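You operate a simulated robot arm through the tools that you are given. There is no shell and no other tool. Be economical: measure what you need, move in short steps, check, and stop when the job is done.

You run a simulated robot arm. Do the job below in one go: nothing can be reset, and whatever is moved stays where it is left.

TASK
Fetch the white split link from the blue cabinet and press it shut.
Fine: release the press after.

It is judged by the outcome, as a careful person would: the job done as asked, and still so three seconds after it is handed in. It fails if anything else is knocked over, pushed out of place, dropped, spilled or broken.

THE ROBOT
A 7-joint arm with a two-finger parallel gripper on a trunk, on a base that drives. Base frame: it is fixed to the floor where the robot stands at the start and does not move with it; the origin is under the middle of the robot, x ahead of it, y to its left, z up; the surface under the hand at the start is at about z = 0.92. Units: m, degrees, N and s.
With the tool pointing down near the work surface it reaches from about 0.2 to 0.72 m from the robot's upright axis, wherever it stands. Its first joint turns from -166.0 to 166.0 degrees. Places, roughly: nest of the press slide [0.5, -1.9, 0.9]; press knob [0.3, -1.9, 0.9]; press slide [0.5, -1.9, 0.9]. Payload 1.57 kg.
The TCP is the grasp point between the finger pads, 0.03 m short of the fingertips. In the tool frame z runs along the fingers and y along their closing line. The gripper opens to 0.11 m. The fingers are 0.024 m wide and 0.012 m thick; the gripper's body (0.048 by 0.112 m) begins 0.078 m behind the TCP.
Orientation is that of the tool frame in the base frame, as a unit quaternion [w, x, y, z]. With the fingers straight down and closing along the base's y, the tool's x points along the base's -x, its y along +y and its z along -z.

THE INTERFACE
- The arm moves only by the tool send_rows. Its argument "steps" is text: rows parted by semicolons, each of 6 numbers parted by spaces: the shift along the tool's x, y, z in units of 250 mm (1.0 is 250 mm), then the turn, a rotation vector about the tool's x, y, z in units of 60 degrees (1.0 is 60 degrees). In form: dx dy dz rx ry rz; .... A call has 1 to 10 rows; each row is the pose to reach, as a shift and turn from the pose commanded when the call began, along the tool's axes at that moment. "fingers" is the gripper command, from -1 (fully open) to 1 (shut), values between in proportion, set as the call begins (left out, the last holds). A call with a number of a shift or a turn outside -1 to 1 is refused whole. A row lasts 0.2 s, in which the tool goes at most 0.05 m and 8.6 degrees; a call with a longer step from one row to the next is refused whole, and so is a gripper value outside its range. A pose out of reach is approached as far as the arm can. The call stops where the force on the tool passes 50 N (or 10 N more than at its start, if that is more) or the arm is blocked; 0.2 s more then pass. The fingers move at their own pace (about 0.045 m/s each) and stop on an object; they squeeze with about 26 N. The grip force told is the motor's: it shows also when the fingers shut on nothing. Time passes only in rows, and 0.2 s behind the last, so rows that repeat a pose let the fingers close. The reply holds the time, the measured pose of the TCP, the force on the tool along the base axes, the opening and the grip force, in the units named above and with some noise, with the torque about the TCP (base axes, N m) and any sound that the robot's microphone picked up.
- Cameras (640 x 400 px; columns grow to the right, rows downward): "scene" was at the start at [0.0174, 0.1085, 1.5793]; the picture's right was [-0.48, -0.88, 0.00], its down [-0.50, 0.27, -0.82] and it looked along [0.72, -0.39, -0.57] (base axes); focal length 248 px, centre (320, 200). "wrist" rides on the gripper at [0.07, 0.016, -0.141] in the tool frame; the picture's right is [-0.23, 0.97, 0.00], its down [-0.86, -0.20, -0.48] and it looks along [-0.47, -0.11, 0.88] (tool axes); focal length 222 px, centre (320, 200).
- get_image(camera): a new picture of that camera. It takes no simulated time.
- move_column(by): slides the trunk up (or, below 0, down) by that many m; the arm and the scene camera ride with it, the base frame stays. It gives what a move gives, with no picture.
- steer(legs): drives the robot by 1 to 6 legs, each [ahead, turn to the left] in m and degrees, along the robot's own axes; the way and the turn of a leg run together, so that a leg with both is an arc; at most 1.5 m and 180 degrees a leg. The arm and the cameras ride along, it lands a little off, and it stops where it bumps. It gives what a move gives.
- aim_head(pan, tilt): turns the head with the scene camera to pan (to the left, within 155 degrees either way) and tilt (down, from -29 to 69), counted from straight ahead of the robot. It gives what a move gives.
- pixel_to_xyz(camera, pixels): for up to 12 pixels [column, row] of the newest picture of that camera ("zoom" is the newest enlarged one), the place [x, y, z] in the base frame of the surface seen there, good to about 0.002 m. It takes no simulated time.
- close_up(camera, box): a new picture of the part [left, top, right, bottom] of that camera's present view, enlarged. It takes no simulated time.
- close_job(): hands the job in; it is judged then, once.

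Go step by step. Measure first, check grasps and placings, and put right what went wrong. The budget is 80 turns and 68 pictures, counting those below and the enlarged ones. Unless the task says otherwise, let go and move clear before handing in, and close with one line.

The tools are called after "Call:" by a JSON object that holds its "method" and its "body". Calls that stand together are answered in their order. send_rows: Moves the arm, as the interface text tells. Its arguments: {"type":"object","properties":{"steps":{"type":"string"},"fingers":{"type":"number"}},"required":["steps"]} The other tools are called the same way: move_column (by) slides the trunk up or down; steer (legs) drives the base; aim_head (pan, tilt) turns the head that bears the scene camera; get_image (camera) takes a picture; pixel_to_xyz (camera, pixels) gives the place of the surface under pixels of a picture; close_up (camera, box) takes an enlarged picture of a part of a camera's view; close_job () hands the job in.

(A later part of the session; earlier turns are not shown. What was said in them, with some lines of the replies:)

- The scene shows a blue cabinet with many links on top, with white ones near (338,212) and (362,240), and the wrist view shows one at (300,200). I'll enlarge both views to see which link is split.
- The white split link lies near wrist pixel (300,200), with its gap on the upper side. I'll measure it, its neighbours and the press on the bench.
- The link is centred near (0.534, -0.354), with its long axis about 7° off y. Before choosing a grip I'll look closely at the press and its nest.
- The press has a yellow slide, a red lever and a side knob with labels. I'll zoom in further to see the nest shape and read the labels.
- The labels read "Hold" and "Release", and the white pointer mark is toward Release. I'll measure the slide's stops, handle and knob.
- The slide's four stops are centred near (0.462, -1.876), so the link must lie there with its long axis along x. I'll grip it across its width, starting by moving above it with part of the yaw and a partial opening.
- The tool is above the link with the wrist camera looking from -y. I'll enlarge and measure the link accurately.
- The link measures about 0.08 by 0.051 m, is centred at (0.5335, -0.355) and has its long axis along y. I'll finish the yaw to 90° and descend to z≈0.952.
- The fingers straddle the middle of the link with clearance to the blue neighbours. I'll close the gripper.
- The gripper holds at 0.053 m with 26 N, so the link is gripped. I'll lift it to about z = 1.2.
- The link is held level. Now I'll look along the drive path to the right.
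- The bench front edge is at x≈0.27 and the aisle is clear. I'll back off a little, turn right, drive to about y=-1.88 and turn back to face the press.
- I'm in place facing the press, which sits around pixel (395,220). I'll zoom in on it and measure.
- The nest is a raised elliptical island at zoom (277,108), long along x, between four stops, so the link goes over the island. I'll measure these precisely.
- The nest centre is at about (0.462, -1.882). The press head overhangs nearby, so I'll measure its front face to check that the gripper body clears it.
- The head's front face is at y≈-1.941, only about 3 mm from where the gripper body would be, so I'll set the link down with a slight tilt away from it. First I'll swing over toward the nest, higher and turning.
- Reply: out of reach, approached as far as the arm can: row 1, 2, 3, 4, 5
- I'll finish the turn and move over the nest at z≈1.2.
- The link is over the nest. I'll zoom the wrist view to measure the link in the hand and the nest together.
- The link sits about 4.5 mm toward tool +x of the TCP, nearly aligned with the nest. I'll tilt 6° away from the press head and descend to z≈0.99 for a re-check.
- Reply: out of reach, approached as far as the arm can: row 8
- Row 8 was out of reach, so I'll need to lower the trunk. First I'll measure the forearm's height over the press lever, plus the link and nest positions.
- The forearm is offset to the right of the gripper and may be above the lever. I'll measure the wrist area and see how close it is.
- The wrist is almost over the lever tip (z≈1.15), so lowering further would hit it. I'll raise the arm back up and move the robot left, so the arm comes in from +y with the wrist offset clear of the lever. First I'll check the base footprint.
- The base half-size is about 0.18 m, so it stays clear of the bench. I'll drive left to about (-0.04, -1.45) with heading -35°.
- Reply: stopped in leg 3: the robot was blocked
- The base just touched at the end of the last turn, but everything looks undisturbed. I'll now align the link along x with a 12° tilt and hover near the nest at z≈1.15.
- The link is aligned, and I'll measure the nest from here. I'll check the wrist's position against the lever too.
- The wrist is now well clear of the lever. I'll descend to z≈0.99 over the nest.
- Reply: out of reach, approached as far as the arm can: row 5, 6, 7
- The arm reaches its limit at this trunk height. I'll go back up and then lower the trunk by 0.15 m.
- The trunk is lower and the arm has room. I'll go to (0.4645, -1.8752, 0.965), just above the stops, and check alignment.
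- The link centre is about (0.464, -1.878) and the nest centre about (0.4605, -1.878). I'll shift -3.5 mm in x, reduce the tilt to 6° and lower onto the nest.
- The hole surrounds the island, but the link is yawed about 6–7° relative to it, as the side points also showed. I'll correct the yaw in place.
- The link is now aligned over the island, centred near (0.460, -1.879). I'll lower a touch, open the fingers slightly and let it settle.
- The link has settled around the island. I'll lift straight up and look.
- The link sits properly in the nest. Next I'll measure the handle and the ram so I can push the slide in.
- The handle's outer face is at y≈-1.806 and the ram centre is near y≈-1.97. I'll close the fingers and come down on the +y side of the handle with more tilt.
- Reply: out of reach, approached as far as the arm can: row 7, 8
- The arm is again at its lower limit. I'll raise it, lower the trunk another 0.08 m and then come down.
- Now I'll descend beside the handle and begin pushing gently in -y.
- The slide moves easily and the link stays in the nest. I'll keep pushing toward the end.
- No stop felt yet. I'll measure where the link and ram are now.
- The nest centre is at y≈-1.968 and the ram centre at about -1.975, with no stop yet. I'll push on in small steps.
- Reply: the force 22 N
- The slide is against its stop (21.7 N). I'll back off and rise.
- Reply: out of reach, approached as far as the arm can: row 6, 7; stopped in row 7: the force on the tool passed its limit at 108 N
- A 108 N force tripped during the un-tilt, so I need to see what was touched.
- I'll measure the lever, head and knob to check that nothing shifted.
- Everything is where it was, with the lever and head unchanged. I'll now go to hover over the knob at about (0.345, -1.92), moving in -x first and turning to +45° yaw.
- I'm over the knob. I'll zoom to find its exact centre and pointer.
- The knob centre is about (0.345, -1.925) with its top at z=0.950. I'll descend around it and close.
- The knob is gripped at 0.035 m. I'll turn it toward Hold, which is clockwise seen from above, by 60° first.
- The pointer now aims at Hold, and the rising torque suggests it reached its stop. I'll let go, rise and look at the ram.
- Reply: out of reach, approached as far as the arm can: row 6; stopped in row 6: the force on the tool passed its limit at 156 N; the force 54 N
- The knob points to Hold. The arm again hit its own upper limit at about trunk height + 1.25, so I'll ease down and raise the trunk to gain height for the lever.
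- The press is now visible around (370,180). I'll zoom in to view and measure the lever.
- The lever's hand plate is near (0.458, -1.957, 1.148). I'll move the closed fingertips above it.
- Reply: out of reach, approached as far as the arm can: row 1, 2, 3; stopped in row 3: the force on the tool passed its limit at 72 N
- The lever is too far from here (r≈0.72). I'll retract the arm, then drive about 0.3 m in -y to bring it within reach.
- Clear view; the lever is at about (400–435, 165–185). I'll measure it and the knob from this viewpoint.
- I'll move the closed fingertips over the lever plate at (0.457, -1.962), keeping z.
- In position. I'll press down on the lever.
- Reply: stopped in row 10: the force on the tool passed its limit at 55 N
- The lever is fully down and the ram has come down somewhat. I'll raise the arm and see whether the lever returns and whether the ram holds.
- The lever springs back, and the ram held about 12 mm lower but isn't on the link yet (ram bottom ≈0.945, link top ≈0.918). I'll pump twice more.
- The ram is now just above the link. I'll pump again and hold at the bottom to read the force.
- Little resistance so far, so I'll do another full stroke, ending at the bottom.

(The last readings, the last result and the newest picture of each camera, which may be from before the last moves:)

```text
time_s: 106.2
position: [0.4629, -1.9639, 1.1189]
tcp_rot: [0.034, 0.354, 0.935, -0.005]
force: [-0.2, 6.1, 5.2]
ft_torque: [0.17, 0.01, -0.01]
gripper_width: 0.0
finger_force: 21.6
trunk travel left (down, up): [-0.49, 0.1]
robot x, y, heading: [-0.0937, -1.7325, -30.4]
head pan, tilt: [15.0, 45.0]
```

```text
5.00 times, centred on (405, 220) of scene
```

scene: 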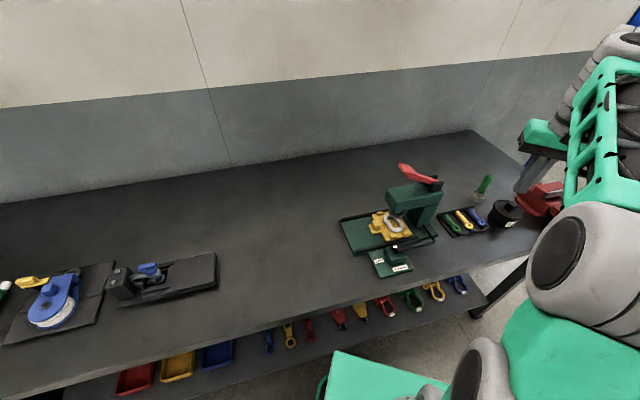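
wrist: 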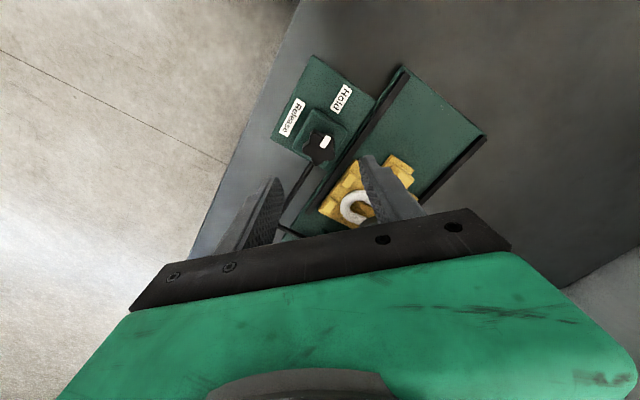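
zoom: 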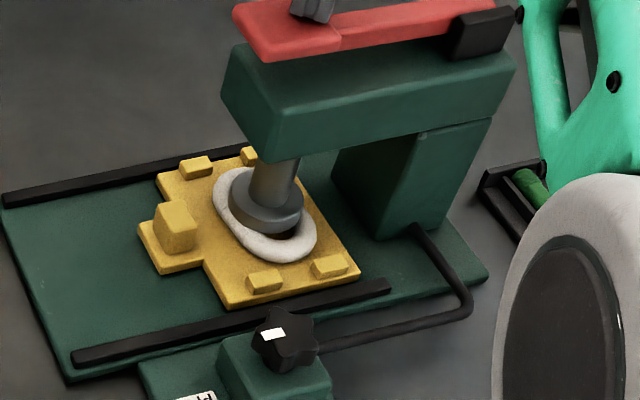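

The ram appears to rest on the link now. I'll measure the ram disc and link heights.

Call:
{"method": "pixel_to_xyz", "body": {"camera": "zoom", "pixels": [[245, 205], [265, 215], [290, 205], [265, 228], [240, 218], [220, 195], [265, 250], [300, 245], [225, 225], [215, 178]]}}

Call:
{"method": "send_rows", "body": {"steps": "0 0 -0.16 0 0 0; 0 0 -0.32 0 0 0; 0 0 -0.34 0 0 0; 0 0 -0.2 0 0 0; 0 0 -0.1 0 0 0; 0 0 -0.04 0 0 0; 0 0 0 0 0 0; 0 0 0.01 0 0 0"}}

Call:
{"method": "close_up", "body": {"camera": "scene", "box": [365, 180, 445, 260]}}

Call:
{"method": "pixel_to_xyz", "body": {"camera": "zoom", "pixels": [[245, 205], [265, 215], [290, 205], [265, 228], [240, 218], [220, 195], [265, 250], [300, 245], [225, 225], [215, 178]]}}

```text
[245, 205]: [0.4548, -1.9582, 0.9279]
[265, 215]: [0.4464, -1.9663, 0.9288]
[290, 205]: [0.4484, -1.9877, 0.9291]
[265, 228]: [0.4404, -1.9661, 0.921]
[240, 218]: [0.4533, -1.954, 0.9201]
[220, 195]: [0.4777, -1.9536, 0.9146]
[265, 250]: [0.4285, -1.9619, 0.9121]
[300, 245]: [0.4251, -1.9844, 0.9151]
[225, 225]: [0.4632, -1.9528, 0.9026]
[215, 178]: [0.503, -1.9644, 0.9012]
```

```text
time_s: 108.0
position: [0.4621, -1.9653, 1.1174]
tcp_rot: [0.035, 0.353, 0.935, -0.005]
force: [-0.6, 5.9, 12.1]
ft_torque: [0.27, 0.05, 0.03]
gripper_width: 0.0
finger_force: 21.4
trunk travel left (down, up): [-0.49, 0.1]
robot x, y, heading: [-0.0924, -1.7354, -30.5]
head pan, tilt: [15.0, 45.0]
```

```text
5.00 times, centred on (405, 220) of scene
```

zoom: 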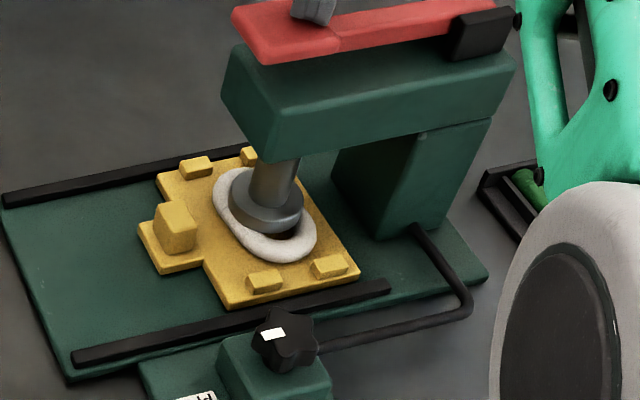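

```text
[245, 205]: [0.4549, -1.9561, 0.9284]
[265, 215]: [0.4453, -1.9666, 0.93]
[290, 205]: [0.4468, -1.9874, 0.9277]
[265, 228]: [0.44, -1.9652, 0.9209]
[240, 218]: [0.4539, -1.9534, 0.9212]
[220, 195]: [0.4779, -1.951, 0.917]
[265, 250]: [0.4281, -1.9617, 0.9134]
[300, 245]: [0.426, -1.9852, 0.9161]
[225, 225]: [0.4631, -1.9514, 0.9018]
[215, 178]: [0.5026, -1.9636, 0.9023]
```

The ram no longer descends; its bottom is at the link's top. I'll do one more firm stroke to the lever's stop to make sure it's fully pressed.

Call:
{"method": "send_rows", "body": {"steps": "0 0 -0.16 0 0 0; 0 0 -0.32 0 0 0; 0 0 -0.34 0 0 0; 0 0 -0.2 0 0 0; 0 0 -0.1 0 0 0; 0 0 -0.04 0 0 0; 0 0 0 0 0 0; 0 0 0.012 0 0 0; 0 0 0.024 0 0 0; 0 0 0.036 0 0 0"}}

Call:
{"method": "pixel_to_xyz", "body": {"camera": "zoom", "pixels": [[272, 335], [290, 340], [300, 320], [255, 340], [280, 360]]}}

```text
time_s: 110.3
position: [0.4639, -1.9653, 1.117]
tcp_rot: [0.044, 0.354, 0.934, -0.006]
force: [0.2, -1.0, 16.2]
ft_torque: [0.06, 0.09, 0.2]
gripper_width: 0.0002
finger_force: 21.7
trunk travel left (down, up): [-0.49, 0.1]
robot x, y, heading: [-0.1029, -1.7361, -30.4]
head pan, tilt: [15.0, 45.0]
stopped in row 10: the force on the tool passed its limit at 51 N (the readings are from after the stop); the commanded pose is now the measured one
```

```text
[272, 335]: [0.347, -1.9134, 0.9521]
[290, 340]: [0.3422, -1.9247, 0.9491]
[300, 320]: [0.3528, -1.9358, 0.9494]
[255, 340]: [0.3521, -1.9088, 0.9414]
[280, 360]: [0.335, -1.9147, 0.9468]
```

The lever hit its stop, so the press stroke is complete. Now I'll rise and move back over the knob to release the press.

Call:
{"method": "send_rows", "body": {"steps": "-0.01 0.002 -0.1 0 0 0; -0.02 0.004 -0.25 0 0 0; -0.029 0.007 -0.338 0 0 0; 0.09 -0.04 -0.35 0.005 0.02 0.016; 0.2 -0.09 -0.36 0.01 0.04 0.03; 0.31 -0.14 -0.37 0.014 0.06 0.045; 0.428 -0.186 -0.382 0.019 0.083 0.062; 0.436 -0.186 -0.28 0.019 0.083 0.062; 0.445 -0.186 -0.18 0.019 0.083 0.062; 0.445 -0.186 -0.18 0.019 0.083 0.062"}}

Call:
{"method": "move_column", "body": {"by": -0.13}}

```text
time_s: 112.5
position: [0.3462, -1.9255, 1.1483]
tcp_rot: [-0.003, 0.384, 0.923, 0.002]
force: [0.5, 0.6, -0.9]
ft_torque: [0.01, -0.03, 0.01]
gripper_width: 0.0
finger_force: 21.3
trunk travel left (down, up): [-0.49, 0.1]
robot x, y, heading: [-0.0955, -1.7363, -30.5]
head pan, tilt: [15.0, 45.0]
```

```text
time_s: 114.1
position: [0.3462, -1.9264, 1.0191]
tcp_rot: [-0.003, 0.384, 0.923, 0.002]
force: [0.7, 0.3, -0.7]
ft_torque: [-0.02, -0.01, -0.03]
gripper_width: 0.0003
finger_force: 20.8
trunk travel left (down, up): [-0.36, 0.23]
robot x, y, heading: [-0.0953, -1.7345, -30.4]
head pan, tilt: [15.0, 45.0]
```

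Well centred over the knob. I'll open the fingers, descend and check with one picture before gripping.

Call:
{"method": "send_rows", "body": {"steps": "0 0 0 0 0 0; 0 0 0 0 0 0; 0 0 0 0 0 0; 0 0 0 0 0 0; 0 0 0.08 0 0 0; 0 0 0.15 0 0 0; 0 0 0.2 0 0 0; 0 0 0.216 0 0 0; 0 0 0.216 0 0 0", "fingers": -0.18}}

Call:
{"method": "close_up", "body": {"camera": "wrist", "box": [240, 80, 400, 220]}}

```text
time_s: 116.1
position: [0.3465, -1.9256, 0.9661]
tcp_rot: [-0.002, 0.385, 0.923, 0.002]
force: [0.3, -0.2, 0.5]
ft_torque: [-0.03, -0.02, 0.04]
gripper_width: 0.065
finger_force: 0.0
trunk travel left (down, up): [-0.36, 0.23]
robot x, y, heading: [-0.095, -1.7373, -30.4]
head pan, tilt: [15.0, 45.0]
```

```text
2.86 times, centred on (320, 150) of wrist
```

zoom: 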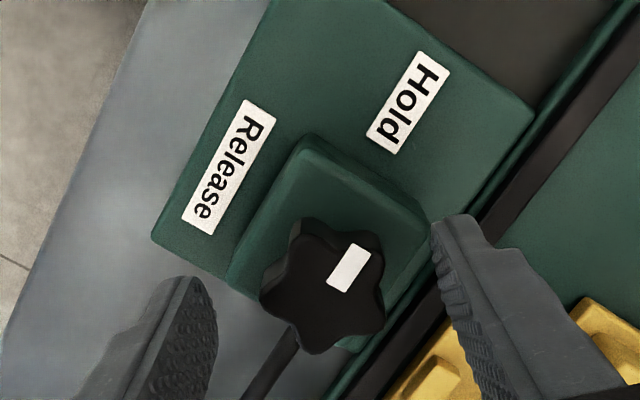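

The knob is between the fingers. I'll grip it and turn it back 90° toward Release.

Call:
{"method": "send_rows", "body": {"steps": "0 0 0 0 0 0; 0 0 0 0 0 0; 0 0 0 0 0 0; 0 0 0 0 0 0", "fingers": 1}}

Call:
{"method": "send_rows", "body": {"steps": "0 0 0 0 0 -0.12; 0 0 0 0 0 -0.24; 0 0 0 0 0 -0.36; 0 0 0 0 0 -0.48; 0 0 0 0 0 -0.6; 0 0 0 0 0 -0.72; 0 0 0 0 0 -0.84; 0 0 0 0 0 -0.92; 0 0 0 0 0 -1; 0 0 0 0 0 -1"}}

Call:
{"method": "send_rows", "body": {"steps": "0 0 0 0 0 -0.1; 0 0 0 0 0 -0.2; 0 0 0 0 0 -0.3; 0 0 0 0 0 -0.4; 0 0 0 0 0 -0.48; 0 0 0 0 0 -0.5; 0 0 0 0 0 -0.5"}}

Call:
{"method": "close_up", "body": {"camera": "wrist", "box": [180, 80, 400, 260]}}

```text
time_s: 117.1
position: [0.3478, -1.9233, 0.9649]
tcp_rot: [-0.003, 0.383, 0.924, 0.001]
force: [13.5, 16.6, -0.8]
ft_torque: [0.52, -0.52, -0.01]
gripper_width: 0.0348
finger_force: 33.3
trunk travel left (down, up): [-0.36, 0.23]
robot x, y, heading: [-0.0941, -1.7357, -30.3]
head pan, tilt: [15.0, 45.0]
```

```text
time_s: 119.3
position: [0.3473, -1.924, 0.9643]
tcp_rot: [-0.003, -0.129, 0.992, 0.003]
force: [13.0, 12.6, -1.7]
ft_torque: [0.0, -0.04, -0.02]
gripper_width: 0.0346
finger_force: 42.4
trunk travel left (down, up): [-0.36, 0.23]
robot x, y, heading: [-0.0945, -1.7367, -30.6]
head pan, tilt: [15.0, 45.0]
```

```text
time_s: 120.9
position: [0.348, -1.9265, 0.9651]
tcp_rot: [-0.001, -0.381, 0.925, 0.003]
force: [13.2, 9.5, -2.8]
ft_torque: [0.0, -0.39, -0.19]
gripper_width: 0.0348
finger_force: 42.4
trunk travel left (down, up): [-0.36, 0.23]
robot x, y, heading: [-0.0985, -1.7328, -30.6]
head pan, tilt: [15.0, 45.0]
```

```text
2.22 times, centred on (290, 170) of wrist
```

zoom: 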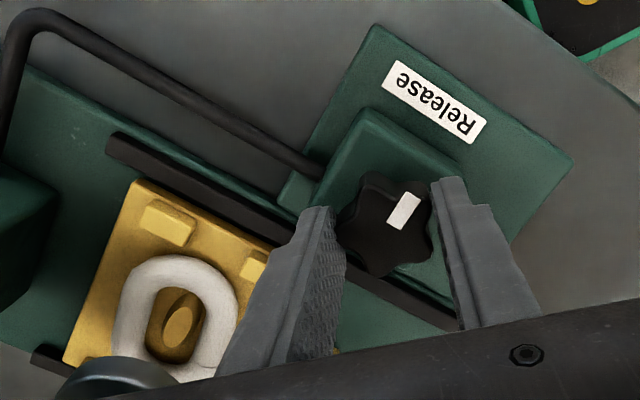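

The pointer is at Release. I'll nudge it 3° more to its stop, let go and rise.

Call:
{"method": "send_rows", "body": {"steps": "0 0 0 0 0 -0.05; 0 0 0 0 0 -0.05"}}

Call:
{"method": "send_rows", "body": {"steps": "0 0 0 0 0 0; 0 0 0 0 0 0; 0 0 0 0 0 0; 0 0 -0.08 0 0 0; 0 0 -0.18 0 0 0; 0 0 -0.28 0 0 0", "fingers": -0.18}}

Call:
{"method": "close_up", "body": {"camera": "scene", "box": [335, 130, 475, 270]}}

```text
time_s: 121.5
position: [0.3479, -1.926, 0.9651]
tcp_rot: [-0.002, -0.405, 0.914, 0.004]
force: [9.9, 6.2, -1.6]
ft_torque: [-0.47, -0.12, -0.4]
gripper_width: 0.0345
finger_force: 41.6
trunk travel left (down, up): [-0.36, 0.23]
robot x, y, heading: [-0.0942, -1.733, -30.5]
head pan, tilt: [15.0, 45.0]
```

```text
time_s: 122.9
position: [0.3467, -1.9256, 1.0345]
tcp_rot: [-0.001, -0.406, 0.914, 0.004]
force: [0.5, -0.4, 1.3]
ft_torque: [0.01, -0.02, -0.01]
gripper_width: 0.0647
finger_force: 0.0
trunk travel left (down, up): [-0.36, 0.23]
robot x, y, heading: [-0.0934, -1.7339, -30.3]
head pan, tilt: [15.0, 45.0]
```

```text
2.86 times, centred on (405, 200) of scene
```

zoom: 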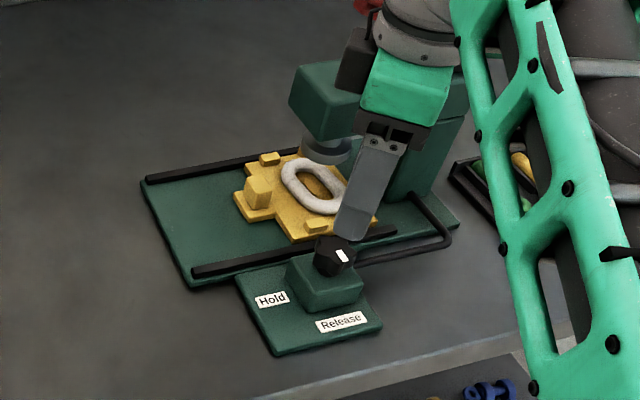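

The ram is back up, the pointer is at Release and the link looks closed. I'll move the hand clear and take a last close look at the link.

Call:
{"method": "send_rows", "body": {"steps": "-0.016 0.1 0 0 0 0; -0.032 0.2 0 0 0 0; -0.048 0.3 0 0 0 0; -0.064 0.4 0 0 0 0; -0.08 0.505 0 0 0 0; -0.08 0.505 0 0 0 0"}}

Call:
{"method": "close_up", "body": {"camera": "scene", "box": [375, 185, 425, 235]}}

```text
time_s: 124.3
position: [0.267, -1.8264, 1.0364]
tcp_rot: [0.0, -0.405, 0.914, 0.004]
force: [-0.1, -0.8, 0.0]
ft_torque: [-0.01, -0.02, -0.01]
gripper_width: 0.0648
finger_force: 0.1
trunk travel left (down, up): [-0.36, 0.23]
robot x, y, heading: [-0.0909, -1.7336, -30.4]
head pan, tilt: [15.0, 45.0]
```

```text
8.00 times, centred on (400, 210) of scene
```

zoom: 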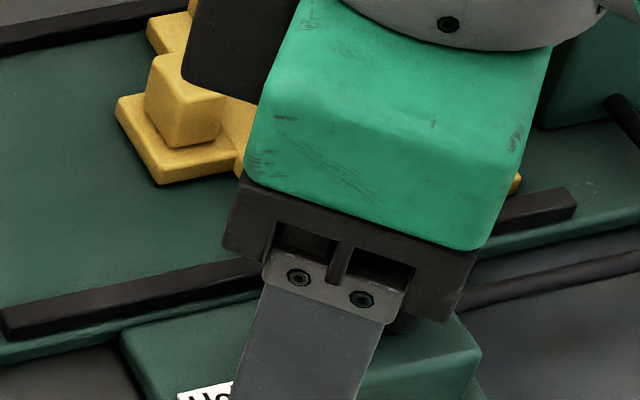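

The hand blocks the view, so I'll shift it further to +y and look again.

Call:
{"method": "send_rows", "body": {"steps": "-0.09 0.08 0 0 0 0; -0.18 0.16 0 0 0 0; -0.27 0.24 0 0 0 0; -0.355 0.322 0 0 0 0; -0.44 0.4 0 0 0 0; -0.44 0.4 0 0 0 0"}}

Call:
{"method": "close_up", "body": {"camera": "scene", "box": [375, 190, 425, 240]}}

```text
time_s: 125.7
position: [0.2681, -1.6773, 1.0388]
tcp_rot: [0.0, -0.405, 0.914, 0.003]
force: [0.2, 0.1, -0.5]
ft_torque: [0.0, 0.0, 0.05]
gripper_width: 0.065
finger_force: 0.1
trunk travel left (down, up): [-0.36, 0.23]
robot x, y, heading: [-0.0959, -1.7318, -30.3]
head pan, tilt: [15.0, 45.0]
```

```text
8.00 times, centred on (400, 215) of scene
```

zoom: 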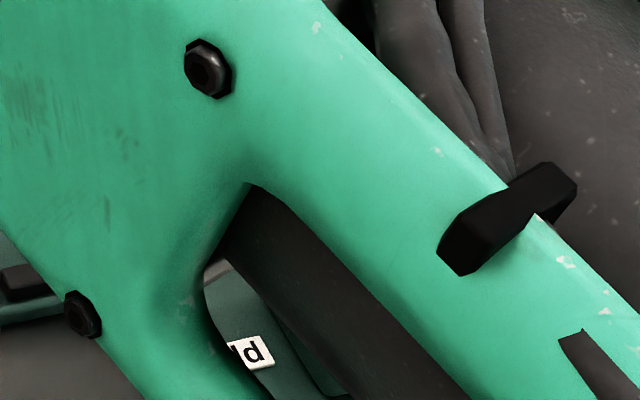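

The forearm is in the way; I'll swing the arm well to the left for a final clear look.

Call:
{"method": "send_rows", "body": {"steps": "-0.09 0.08 0 0 0 0; -0.18 0.16 0 0 0 0; -0.27 0.24 0 0 0 0; -0.36 0.32 0 0 0 0; -0.45 0.4 0 0 0 0; -0.54 0.48 0 0 0 0; -0.62 0.56 0 0 0 0; -0.7 0.63 0 0 0 0; -0.7 0.63 0 0 0 0"}}

Call:
{"method": "close_up", "body": {"camera": "scene", "box": [365, 185, 435, 255]}}

```text
time_s: 127.7
position: [0.2683, -1.442, 1.0397]
tcp_rot: [-0.001, -0.405, 0.914, 0.004]
force: [-0.6, -0.1, -1.5]
ft_torque: [-0.01, -0.02, 0.01]
gripper_width: 0.0648
finger_force: 0.0
trunk travel left (down, up): [-0.36, 0.23]
robot x, y, heading: [-0.0946, -1.735, -30.7]
head pan, tilt: [15.0, 45.0]
```

```text
5.71 times, centred on (400, 220) of scene
```

zoom: 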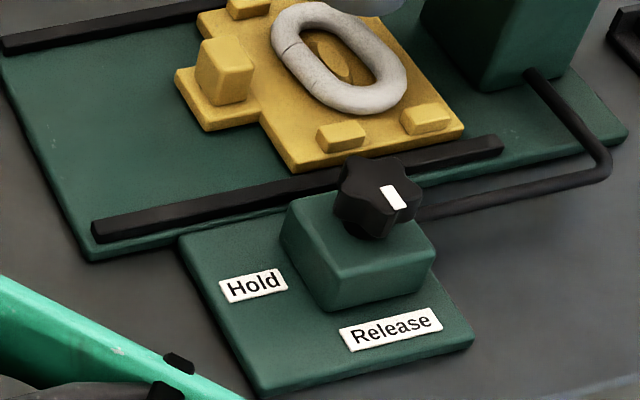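

The link's split is closed, with only a flush seam left at (290,45). The ram is up, the knob points to Release and the hand is clear, so I'm handing in.

Call:
{"method": "close_job", "body": {}}

```text
The job is handed in.
```

The white split link from the blue cabinet is pressed shut and lies in the press nest, and the press is released with the hand clear.
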